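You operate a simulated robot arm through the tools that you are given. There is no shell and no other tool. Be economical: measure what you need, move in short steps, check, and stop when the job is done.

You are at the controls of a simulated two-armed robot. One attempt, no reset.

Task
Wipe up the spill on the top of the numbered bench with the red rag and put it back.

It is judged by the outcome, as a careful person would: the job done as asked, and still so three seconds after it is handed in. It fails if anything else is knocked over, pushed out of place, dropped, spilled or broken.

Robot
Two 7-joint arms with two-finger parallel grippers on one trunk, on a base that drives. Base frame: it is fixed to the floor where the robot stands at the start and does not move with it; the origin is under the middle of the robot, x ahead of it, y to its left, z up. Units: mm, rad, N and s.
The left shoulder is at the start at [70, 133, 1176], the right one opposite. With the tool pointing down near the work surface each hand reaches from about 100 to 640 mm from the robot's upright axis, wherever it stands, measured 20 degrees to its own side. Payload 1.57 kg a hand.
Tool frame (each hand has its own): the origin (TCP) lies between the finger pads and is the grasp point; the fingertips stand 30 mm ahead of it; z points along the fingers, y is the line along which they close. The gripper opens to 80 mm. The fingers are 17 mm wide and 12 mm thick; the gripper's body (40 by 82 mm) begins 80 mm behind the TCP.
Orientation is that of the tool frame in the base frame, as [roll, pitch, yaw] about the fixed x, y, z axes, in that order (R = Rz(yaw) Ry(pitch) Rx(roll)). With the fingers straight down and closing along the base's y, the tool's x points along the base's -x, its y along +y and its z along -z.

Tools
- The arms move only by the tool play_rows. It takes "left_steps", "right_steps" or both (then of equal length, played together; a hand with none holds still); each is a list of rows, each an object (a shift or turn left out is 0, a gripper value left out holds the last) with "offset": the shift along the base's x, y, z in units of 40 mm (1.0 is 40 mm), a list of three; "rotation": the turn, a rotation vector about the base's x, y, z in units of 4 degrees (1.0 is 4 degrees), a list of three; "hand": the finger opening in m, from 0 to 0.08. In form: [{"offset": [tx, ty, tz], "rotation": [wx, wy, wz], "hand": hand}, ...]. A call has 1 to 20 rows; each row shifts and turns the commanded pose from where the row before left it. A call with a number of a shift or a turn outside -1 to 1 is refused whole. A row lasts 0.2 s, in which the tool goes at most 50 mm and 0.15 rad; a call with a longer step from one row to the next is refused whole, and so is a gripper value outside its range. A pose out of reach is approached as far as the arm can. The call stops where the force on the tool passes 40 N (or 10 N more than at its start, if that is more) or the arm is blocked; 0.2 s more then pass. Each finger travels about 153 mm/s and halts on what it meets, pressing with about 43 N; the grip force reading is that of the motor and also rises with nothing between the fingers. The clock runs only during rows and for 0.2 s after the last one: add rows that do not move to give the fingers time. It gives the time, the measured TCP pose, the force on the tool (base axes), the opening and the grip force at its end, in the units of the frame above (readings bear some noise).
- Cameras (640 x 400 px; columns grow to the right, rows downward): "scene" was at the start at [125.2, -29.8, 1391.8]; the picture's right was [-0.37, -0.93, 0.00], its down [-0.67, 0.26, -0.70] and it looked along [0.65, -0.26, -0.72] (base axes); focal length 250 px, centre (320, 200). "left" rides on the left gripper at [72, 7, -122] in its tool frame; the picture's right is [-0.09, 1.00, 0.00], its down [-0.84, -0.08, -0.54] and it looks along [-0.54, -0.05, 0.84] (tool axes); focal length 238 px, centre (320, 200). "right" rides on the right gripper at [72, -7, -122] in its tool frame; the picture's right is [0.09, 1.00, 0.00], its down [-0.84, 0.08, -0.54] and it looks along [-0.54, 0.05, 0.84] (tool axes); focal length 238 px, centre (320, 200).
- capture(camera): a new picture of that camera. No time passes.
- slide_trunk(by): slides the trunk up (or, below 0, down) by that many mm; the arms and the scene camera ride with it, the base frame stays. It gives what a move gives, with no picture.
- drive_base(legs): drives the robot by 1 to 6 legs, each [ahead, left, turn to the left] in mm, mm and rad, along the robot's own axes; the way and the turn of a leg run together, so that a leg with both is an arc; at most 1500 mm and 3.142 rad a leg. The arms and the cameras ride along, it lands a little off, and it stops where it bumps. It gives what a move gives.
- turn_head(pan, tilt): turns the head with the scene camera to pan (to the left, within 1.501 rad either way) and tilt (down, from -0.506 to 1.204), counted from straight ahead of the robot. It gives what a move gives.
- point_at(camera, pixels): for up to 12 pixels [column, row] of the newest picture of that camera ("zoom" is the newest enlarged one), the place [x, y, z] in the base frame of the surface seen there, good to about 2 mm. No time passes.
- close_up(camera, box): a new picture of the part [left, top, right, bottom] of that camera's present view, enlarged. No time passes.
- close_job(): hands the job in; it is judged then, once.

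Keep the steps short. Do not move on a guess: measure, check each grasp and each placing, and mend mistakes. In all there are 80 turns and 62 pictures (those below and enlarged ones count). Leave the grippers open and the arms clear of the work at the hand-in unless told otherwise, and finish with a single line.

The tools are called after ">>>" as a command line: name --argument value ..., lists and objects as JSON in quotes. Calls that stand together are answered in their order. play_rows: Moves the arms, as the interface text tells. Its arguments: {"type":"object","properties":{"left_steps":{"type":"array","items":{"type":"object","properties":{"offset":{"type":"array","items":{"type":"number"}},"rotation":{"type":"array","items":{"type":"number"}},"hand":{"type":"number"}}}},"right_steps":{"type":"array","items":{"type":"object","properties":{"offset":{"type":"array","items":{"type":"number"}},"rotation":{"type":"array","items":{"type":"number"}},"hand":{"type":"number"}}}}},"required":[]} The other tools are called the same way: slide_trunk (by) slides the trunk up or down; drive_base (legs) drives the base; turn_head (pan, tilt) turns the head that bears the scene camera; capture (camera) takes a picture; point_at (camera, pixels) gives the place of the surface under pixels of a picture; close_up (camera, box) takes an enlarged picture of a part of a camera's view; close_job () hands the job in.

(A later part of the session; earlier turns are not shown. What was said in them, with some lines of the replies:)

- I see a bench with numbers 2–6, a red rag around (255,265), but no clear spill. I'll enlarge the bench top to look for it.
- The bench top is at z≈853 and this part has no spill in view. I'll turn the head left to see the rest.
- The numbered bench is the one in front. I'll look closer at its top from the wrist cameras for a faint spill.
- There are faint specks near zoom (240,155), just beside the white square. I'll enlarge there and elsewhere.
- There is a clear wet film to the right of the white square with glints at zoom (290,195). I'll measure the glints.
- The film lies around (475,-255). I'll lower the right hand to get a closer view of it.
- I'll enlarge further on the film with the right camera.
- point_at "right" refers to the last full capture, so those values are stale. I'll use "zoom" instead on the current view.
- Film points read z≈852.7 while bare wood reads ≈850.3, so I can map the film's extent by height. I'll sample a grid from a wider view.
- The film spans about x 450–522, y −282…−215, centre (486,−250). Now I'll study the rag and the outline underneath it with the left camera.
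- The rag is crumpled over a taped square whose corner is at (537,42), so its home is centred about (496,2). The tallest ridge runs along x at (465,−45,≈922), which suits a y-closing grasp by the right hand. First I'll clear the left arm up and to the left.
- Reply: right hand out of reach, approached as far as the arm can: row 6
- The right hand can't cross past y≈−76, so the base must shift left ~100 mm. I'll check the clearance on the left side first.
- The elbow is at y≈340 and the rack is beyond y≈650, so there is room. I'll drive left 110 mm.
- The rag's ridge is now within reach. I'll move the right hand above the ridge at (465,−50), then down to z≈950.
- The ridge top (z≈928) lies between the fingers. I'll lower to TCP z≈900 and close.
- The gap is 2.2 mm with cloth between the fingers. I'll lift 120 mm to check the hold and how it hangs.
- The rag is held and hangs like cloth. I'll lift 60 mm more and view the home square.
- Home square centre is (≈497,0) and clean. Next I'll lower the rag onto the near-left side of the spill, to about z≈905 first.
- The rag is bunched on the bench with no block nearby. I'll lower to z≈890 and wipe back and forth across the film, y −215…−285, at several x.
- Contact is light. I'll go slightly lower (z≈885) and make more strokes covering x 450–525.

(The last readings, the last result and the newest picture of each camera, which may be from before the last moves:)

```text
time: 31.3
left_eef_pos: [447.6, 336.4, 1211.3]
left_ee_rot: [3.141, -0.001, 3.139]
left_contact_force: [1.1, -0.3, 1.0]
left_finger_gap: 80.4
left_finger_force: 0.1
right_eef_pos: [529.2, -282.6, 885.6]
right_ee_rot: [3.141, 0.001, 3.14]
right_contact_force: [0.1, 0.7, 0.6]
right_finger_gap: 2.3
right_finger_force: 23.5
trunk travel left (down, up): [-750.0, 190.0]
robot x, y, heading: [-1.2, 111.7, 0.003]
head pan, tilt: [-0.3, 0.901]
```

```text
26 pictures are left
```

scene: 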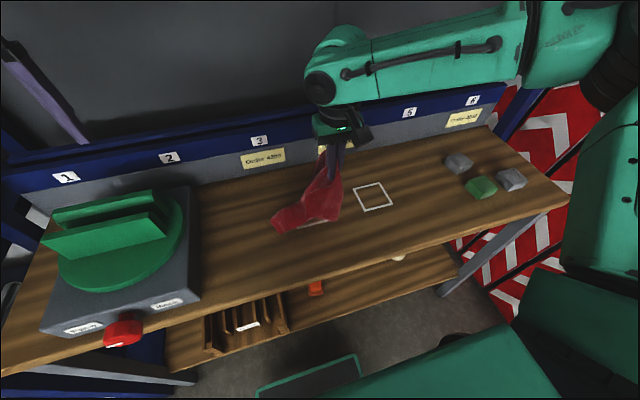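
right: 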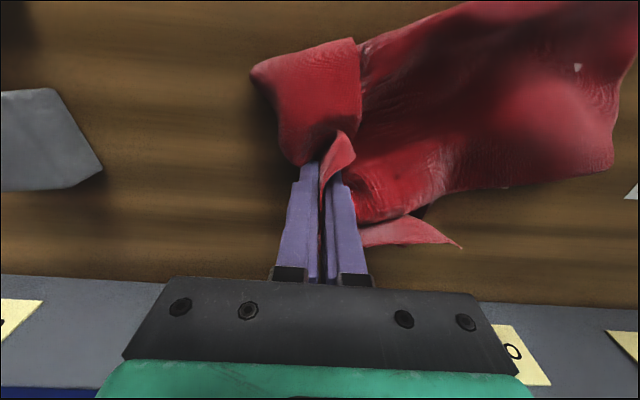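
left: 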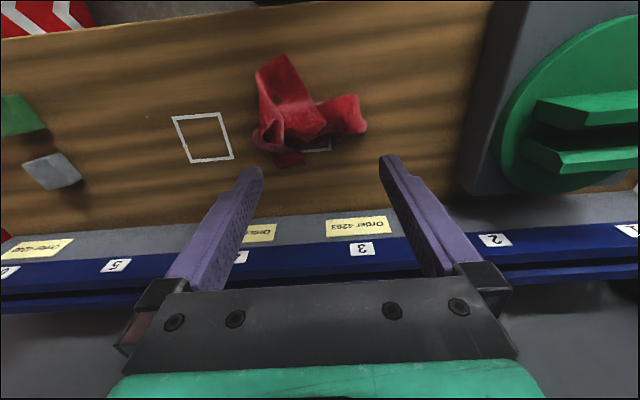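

Now I'll lift the rag straight up and shift left to inspect the spill area.

>>> play_rows --right_steps '[{"offset": [0, 0, 0.9]}, {"offset": [0, 0.2, 0.9]}, {"offset": [-0.2, 0.4, 0.9]}, {"offset": [-0.2, 0.8, 0.9]}, {"offset": [-0.2, 0.9, 0.9]}, {"offset": [-0.2, 0.9, 0.5]}, {"offset": [0, 0.9, 0]}, {}, {}]'

>>> capture --camera "right"

>>> close_up --camera "scene" --box '[320, 140, 480, 240]'

```text
refused: row 5 steps farther than a row can; nothing moved
```

```text
25 pictures are left
```

right: 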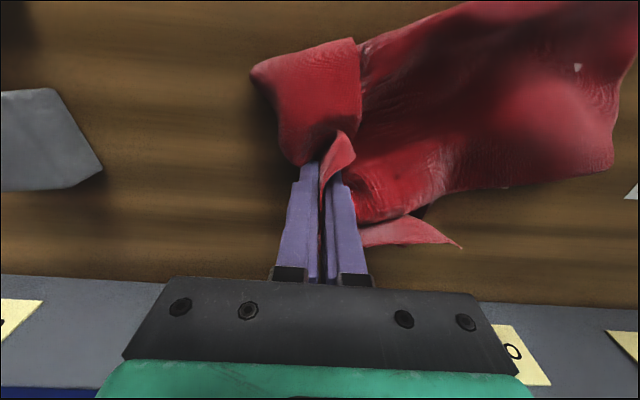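

```text
4.00 times, centred on (400, 190) of scene
```

zoom: 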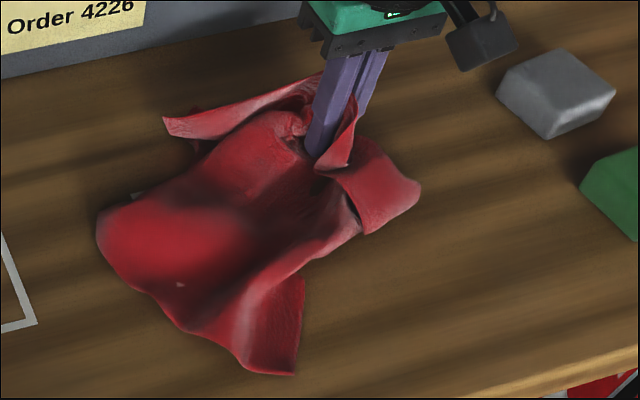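

The move was refused for one row being too long. I'll repeat it with shorter rows.

>>> play_rows --right_steps '[{"offset": [0, 0, 0.9]}, {"offset": [0, 0.2, 0.9]}, {"offset": [-0.1, 0.4, 0.9]}, {"offset": [-0.2, 0.7, 0.8]}, {"offset": [-0.2, 0.7, 0.8]}, {"offset": [-0.2, 0.7, 0.7]}, {"offset": [-0.1, 0.9, 0]}, {"offset": [-0.1, 0.9, 0]}, {}, {}]'

>>> capture --camera "right"

>>> close_up --camera "scene" --box '[320, 140, 480, 240]'

```text
time: 33.5
left_eef_pos: [448.2, 334.8, 1210.7]
left_ee_rot: [3.141, 0.0, 3.14]
left_contact_force: [0.1, 0.2, 0.5]
left_finger_gap: 79.9
left_finger_force: 0.0
right_eef_pos: [491.8, -101.1, 1085.4]
right_ee_rot: [-3.14, 0.001, 3.141]
right_contact_force: [0.8, -0.3, -0.2]
right_finger_gap: 2.1
right_finger_force: 23.8
trunk travel left (down, up): [-750.0, 190.0]
robot x, y, heading: [0.8, 111.7, -0.003]
head pan, tilt: [-0.3, 0.901]
```

```text
23 pictures are left
```

right: 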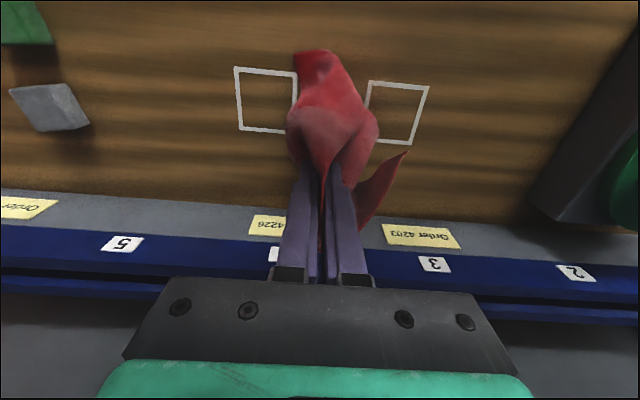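

```text
4.00 times, centred on (400, 190) of scene
```

zoom: 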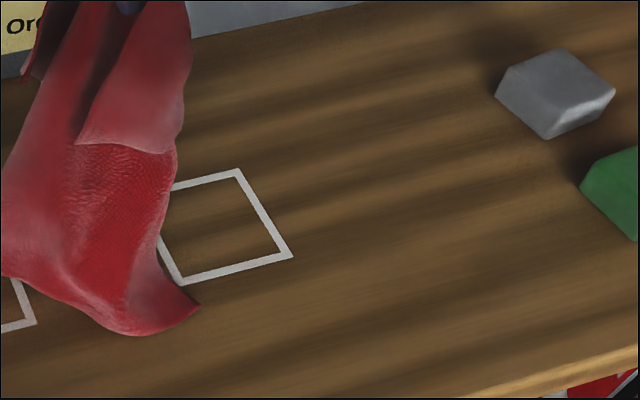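

I'll check for remaining film by glints and heights in the spill region (right image x 170–240, y 60–135).

>>> close_up --camera "right" --box '[140, 40, 300, 140]'

>>> point_at --camera "zoom" --pixels '[[250, 120], [280, 130], [310, 140], [340, 150], [365, 160], [250, 170], [280, 190], [310, 200], [340, 210], [365, 220], [310, 240], [340, 250]]'

>>> point_at --camera "zoom" --pixels '[[250, 220], [280, 250], [310, 280], [340, 290], [365, 280], [375, 250], [330, 180], [290, 160], [220, 180], [350, 130], [310, 320], [360, 310]]'

```text
4.00 times, centred on (220, 90) of right
```

zoom: 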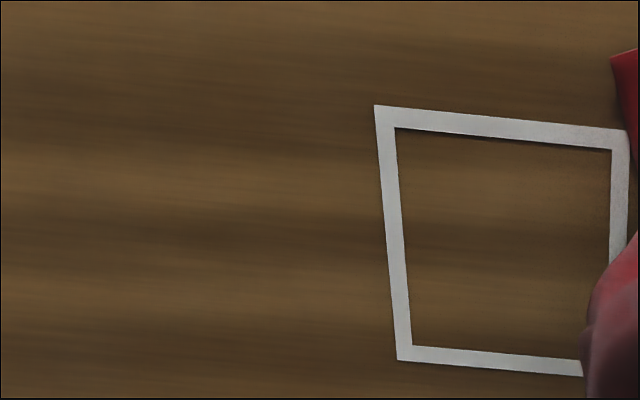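

```text
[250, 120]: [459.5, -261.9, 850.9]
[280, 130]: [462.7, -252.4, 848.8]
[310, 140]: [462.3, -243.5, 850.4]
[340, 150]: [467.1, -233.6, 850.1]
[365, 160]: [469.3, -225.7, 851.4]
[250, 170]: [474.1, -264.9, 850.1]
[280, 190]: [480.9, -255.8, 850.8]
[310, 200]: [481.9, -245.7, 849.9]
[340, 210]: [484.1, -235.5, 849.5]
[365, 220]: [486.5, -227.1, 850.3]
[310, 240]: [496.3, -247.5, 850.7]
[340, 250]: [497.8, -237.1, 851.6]
```

```text
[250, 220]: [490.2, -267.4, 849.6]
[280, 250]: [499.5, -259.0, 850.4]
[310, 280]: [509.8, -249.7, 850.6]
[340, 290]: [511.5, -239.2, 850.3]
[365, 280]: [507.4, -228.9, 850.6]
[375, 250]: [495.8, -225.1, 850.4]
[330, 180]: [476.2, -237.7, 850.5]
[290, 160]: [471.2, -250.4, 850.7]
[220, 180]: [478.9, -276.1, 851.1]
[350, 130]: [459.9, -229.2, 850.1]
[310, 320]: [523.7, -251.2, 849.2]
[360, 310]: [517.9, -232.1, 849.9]
```

All points read ≈850 with no glints: the film is gone. Now I'll carry the rag back over its home square at about (505,−25) and lower it.

>>> play_rows --right_steps '[{"offset": [0.1, 0.7, 0]}, {"offset": [0.1, 0.7, 0]}, {"offset": [0.1, 0.5, 0]}, {}, {}, {"offset": [0, 0, -0.7]}, {"offset": [0, 0, -0.7]}, {"offset": [0, 0, -0.7]}, {"offset": [0, 0, -0.7]}, {"offset": [0, 0, -0.7]}, {"offset": [0, 0, -0.7]}, {"offset": [0, 0, -0.5]}, {}]'

>>> capture --camera "right"

>>> close_up --camera "scene" --box '[200, 140, 440, 290]'

```text
time: 36.3
left_eef_pos: [448.5, 336.1, 1210.5]
left_ee_rot: [3.141, -0.001, 3.141]
left_contact_force: [0.5, 1.0, -0.5]
left_finger_gap: 80.0
left_finger_force: 0.0
right_eef_pos: [487.6, -40.9, 906.0]
right_ee_rot: [3.139, 0.002, 3.14]
right_contact_force: [0.7, 0.7, -0.6]
right_finger_gap: 2.1
right_finger_force: 23.7
right hand out of reach, approached as far as the arm can: row 10, 11, 12
trunk travel left (down, up): [-750.0, 190.0]
robot x, y, heading: [-0.0, 105.4, 0.004]
head pan, tilt: [-0.3, 0.901]
```

```text
20 pictures are left
```

right: 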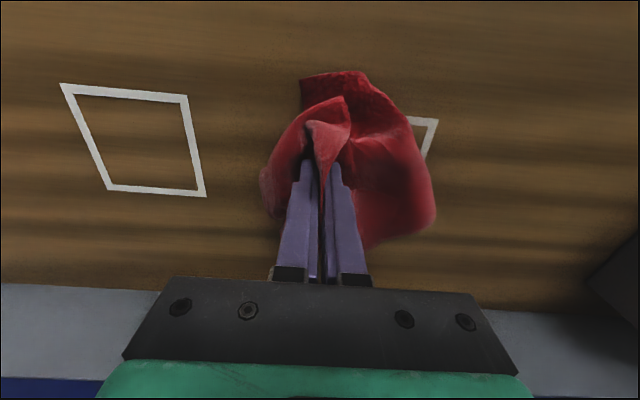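

```text
2.67 times, centred on (320, 215) of scene
```

zoom: 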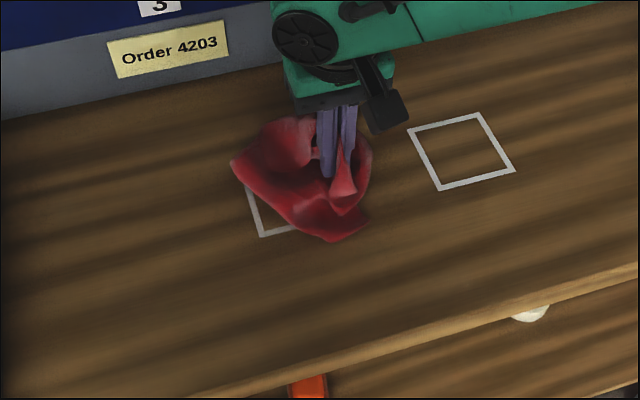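

The rag lies ~25 mm right of centred, and the arm is at its inward limit. I'll lift, drive the base 45 mm left, and lower again.

>>> play_rows --right_steps '[{"offset": [0, 0, 0.8]}, {"offset": [0, 0, 0.9]}, {"offset": [0, 0, 0.9]}, {"offset": [0, 0, 0.9]}, {"offset": [0, 0, 0.9]}]'

>>> drive_base --legs '[[0, 45, 0]]'

```text
time: 37.5
left_eef_pos: [447.4, 337.5, 1211.1]
left_ee_rot: [-3.141, 0.0, 3.139]
left_contact_force: [1.0, -0.2, -0.5]
left_finger_gap: 80.1
left_finger_force: 0.0
right_eef_pos: [485.4, -41.4, 1083.3]
right_ee_rot: [-3.141, 0.002, -3.14]
right_contact_force: [0.1, -0.3, -0.5]
right_finger_gap: 1.9
right_finger_force: 23.7
trunk travel left (down, up): [-750.0, 190.0]
robot x, y, heading: [-0.9, 107.5, 0.003]
head pan, tilt: [-0.3, 0.901]
```

```text
time: 38.4
left_eef_pos: [447.8, 374.0, 1211.5]
left_ee_rot: [3.136, 0.0, 3.139]
left_contact_force: [0.0, -0.1, 0.4]
left_finger_gap: 80.3
left_finger_force: 0.0
right_eef_pos: [486.7, -1.6, 1081.1]
right_ee_rot: [3.135, 0.0, 3.14]
right_contact_force: [0.4, 0.1, -0.4]
right_finger_gap: 2.2
right_finger_force: 23.6
trunk travel left (down, up): [-750.0, 190.0]
robot x, y, heading: [0.0, 154.7, 0.0]
head pan, tilt: [-0.3, 0.901]
```

The hand is at (487,−2). I'll shift to y≈−20, x≈478 and lower to z≈900.

>>> play_rows --right_steps '[{"offset": [-0.2, -0.45, 0]}, {}, {}, {"offset": [0, 0, -0.7]}, {"offset": [0, 0, -0.7]}, {"offset": [0, 0, -0.7]}, {"offset": [0, 0, -0.7]}, {"offset": [0, 0, -0.7]}, {"offset": [0, 0, -0.6]}, {"offset": [0, 0, -0.4]}, {}]'

>>> capture --camera "right"

>>> close_up --camera "scene" --box '[200, 140, 440, 290]'

```text
time: 40.8
left_eef_pos: [448.6, 381.4, 1212.1]
left_ee_rot: [3.141, 0.0, 3.14]
left_contact_force: [0.2, 0.1, 0.2]
left_finger_gap: 79.9
left_finger_force: 0.1
right_eef_pos: [479.1, -13.8, 902.8]
right_ee_rot: [3.14, 0.002, 3.14]
right_contact_force: [0.0, -0.2, -0.4]
right_finger_gap: 2.3
right_finger_force: 23.8
trunk travel left (down, up): [-750.0, 190.0]
robot x, y, heading: [0.0, 154.5, -0.001]
head pan, tilt: [-0.3, 0.901]
```

```text
18 pictures are left
```

right: 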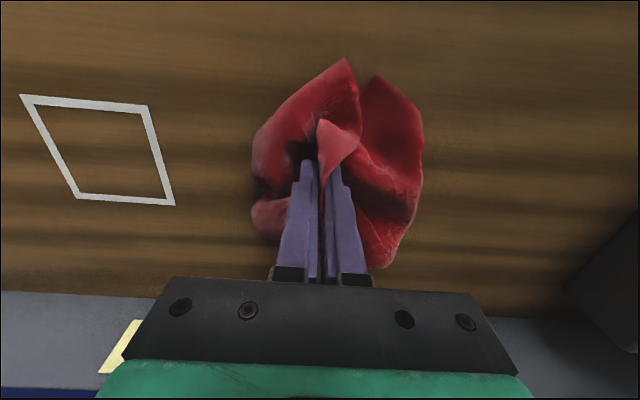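

```text
2.67 times, centred on (320, 215) of scene
```

zoom: 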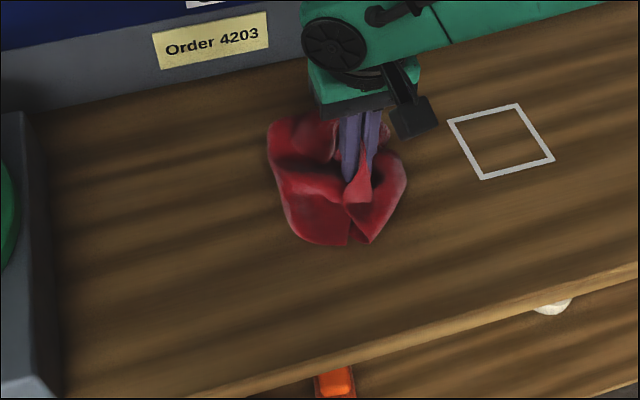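

The rag now covers the whole home square. I'll lower a little, open, and rise slowly.

>>> play_rows --right_steps '[{"offset": [0, 0, -0.3]}, {"hand": 0.03}, {}, {}, {"offset": [0, 0, 0.3]}, {"offset": [0, 0, 0.4]}, {"offset": [0, 0, 0.6]}, {"offset": [0, 0, 0.8]}, {"offset": [0, 0, 0.9]}, {"offset": [0, 0, 0.9]}, {}]'

>>> capture --camera "right"

>>> close_up --camera "scene" --box '[200, 140, 440, 290]'

```text
time: 43.2
left_eef_pos: [446.9, 381.8, 1210.6]
left_ee_rot: [-3.141, 0.0, 3.14]
left_contact_force: [-1.0, 0.4, -0.5]
left_finger_gap: 80.0
left_finger_force: 0.1
right_eef_pos: [481.7, -15.6, 1048.4]
right_ee_rot: [-3.141, 0.002, 3.141]
right_contact_force: [-0.1, 0.9, 0.1]
right_finger_gap: 29.9
right_finger_force: 0.0
trunk travel left (down, up): [-750.0, 190.0]
robot x, y, heading: [-0.8, 156.2, 0.003]
head pan, tilt: [-0.3, 0.901]
```

```text
16 pictures are left
```

right: 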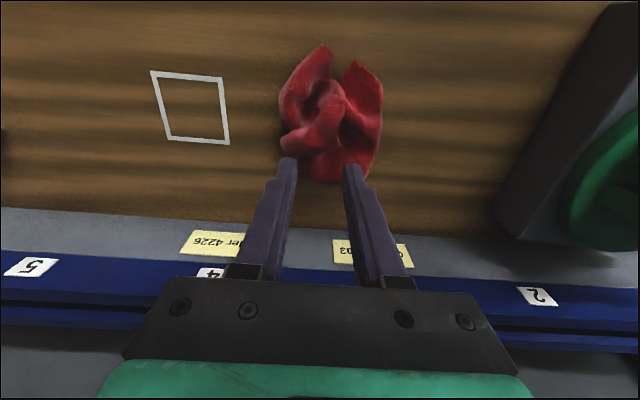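

```text
2.67 times, centred on (320, 215) of scene
```

zoom: 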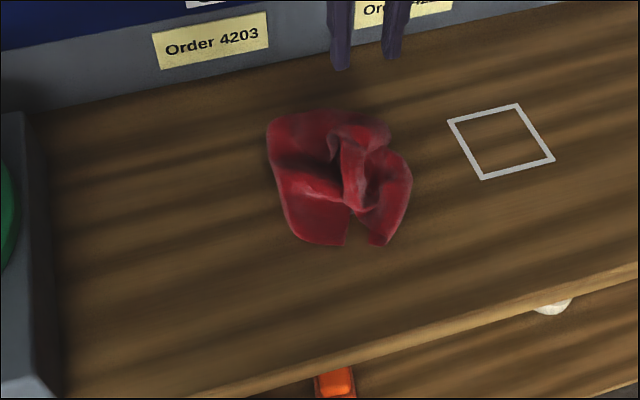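

The rag is released on its square. I'll check its extents, then open the hand fully, move it clear to the right and recheck the spill spot.

>>> point_at --camera "right" --pixels '[[325, 48], [357, 65], [283, 95], [381, 110], [372, 165], [318, 178], [288, 140]]'

>>> play_rows --right_steps '[{"offset": [0, -0.3, 0.9], "hand": 0.08}, {"offset": [0, -0.7, 0.8]}, {"offset": [0, -0.9, 0.5]}, {"offset": [0, -0.9, 0]}, {"offset": [0, -0.9, 0]}, {"offset": [0, -0.9, 0]}, {"offset": [0, -0.9, 0]}, {}]'

>>> close_up --camera "right" --box '[100, 10, 420, 210]'

>>> capture --camera "scene"

```text
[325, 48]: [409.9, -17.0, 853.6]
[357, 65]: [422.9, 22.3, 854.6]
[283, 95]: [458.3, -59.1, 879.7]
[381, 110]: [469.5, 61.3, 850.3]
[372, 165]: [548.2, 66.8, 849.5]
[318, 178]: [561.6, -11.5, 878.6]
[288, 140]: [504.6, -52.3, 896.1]
```

```text
time: 45.0
left_eef_pos: [446.3, 381.7, 1209.9]
left_ee_rot: [-3.141, 0.001, 3.139]
left_contact_force: [-0.6, -0.2, -0.9]
left_finger_gap: 79.9
left_finger_force: 0.0
right_eef_pos: [481.6, -232.5, 1135.2]
right_ee_rot: [3.141, 0.001, 3.141]
right_contact_force: [-0.2, 0.3, -0.1]
right_finger_gap: 80.1
right_finger_force: 0.1
trunk travel left (down, up): [-750.0, 190.0]
robot x, y, heading: [0.6, 158.3, -0.001]
head pan, tilt: [-0.3, 0.901]
```

```text
2.00 times, centred on (260, 110) of right
```

zoom: 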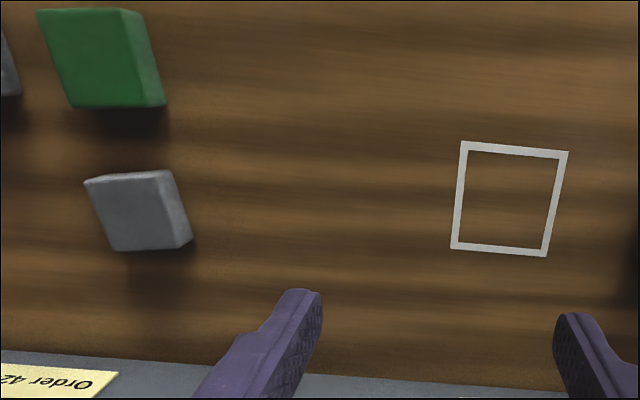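

```text
13 pictures are left
```

scene: 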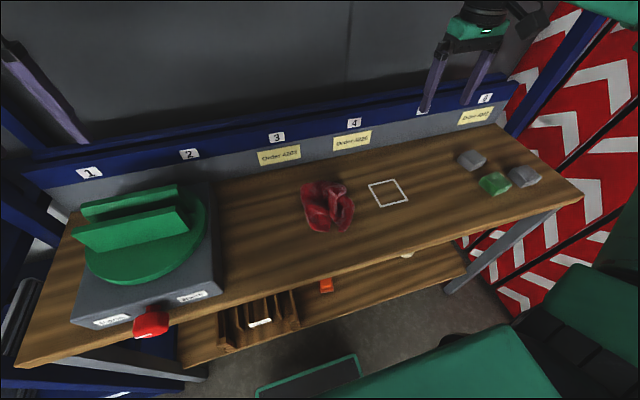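

The rag's centre is ≈(485,2), on its square, and the blocks haven't moved. One last height check around the old film's margins.

>>> close_up --camera "right" --box '[250, 60, 378, 140]'

>>> point_at --camera "zoom" --pixels '[[180, 130], [250, 130], [310, 140], [160, 180], [220, 180], [280, 180], [180, 230], [250, 230], [160, 280], [220, 290], [190, 330], [250, 320]]'

```text
5.00 times, centred on (314, 100) of right
```

zoom: 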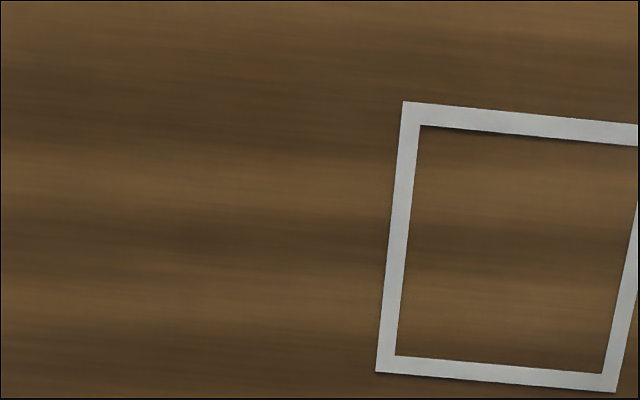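

```text
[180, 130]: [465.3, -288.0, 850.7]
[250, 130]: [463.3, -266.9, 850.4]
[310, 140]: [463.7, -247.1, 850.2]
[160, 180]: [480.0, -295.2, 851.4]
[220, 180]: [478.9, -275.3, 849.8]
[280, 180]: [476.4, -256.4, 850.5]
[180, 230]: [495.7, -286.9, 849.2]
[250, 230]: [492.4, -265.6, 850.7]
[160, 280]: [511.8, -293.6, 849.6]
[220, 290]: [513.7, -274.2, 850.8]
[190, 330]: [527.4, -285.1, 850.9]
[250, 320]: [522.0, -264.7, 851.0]
```

The bench reads bare everywhere, with no glints. The rag is home and the hands are open and clear, so I'm handing in.

>>> close_job

```text
The job is handed in.
```

The clear spill on the numbered bench is wiped up, the red rag is back on its taped square, nothing else was moved, and both grippers are open and clear.
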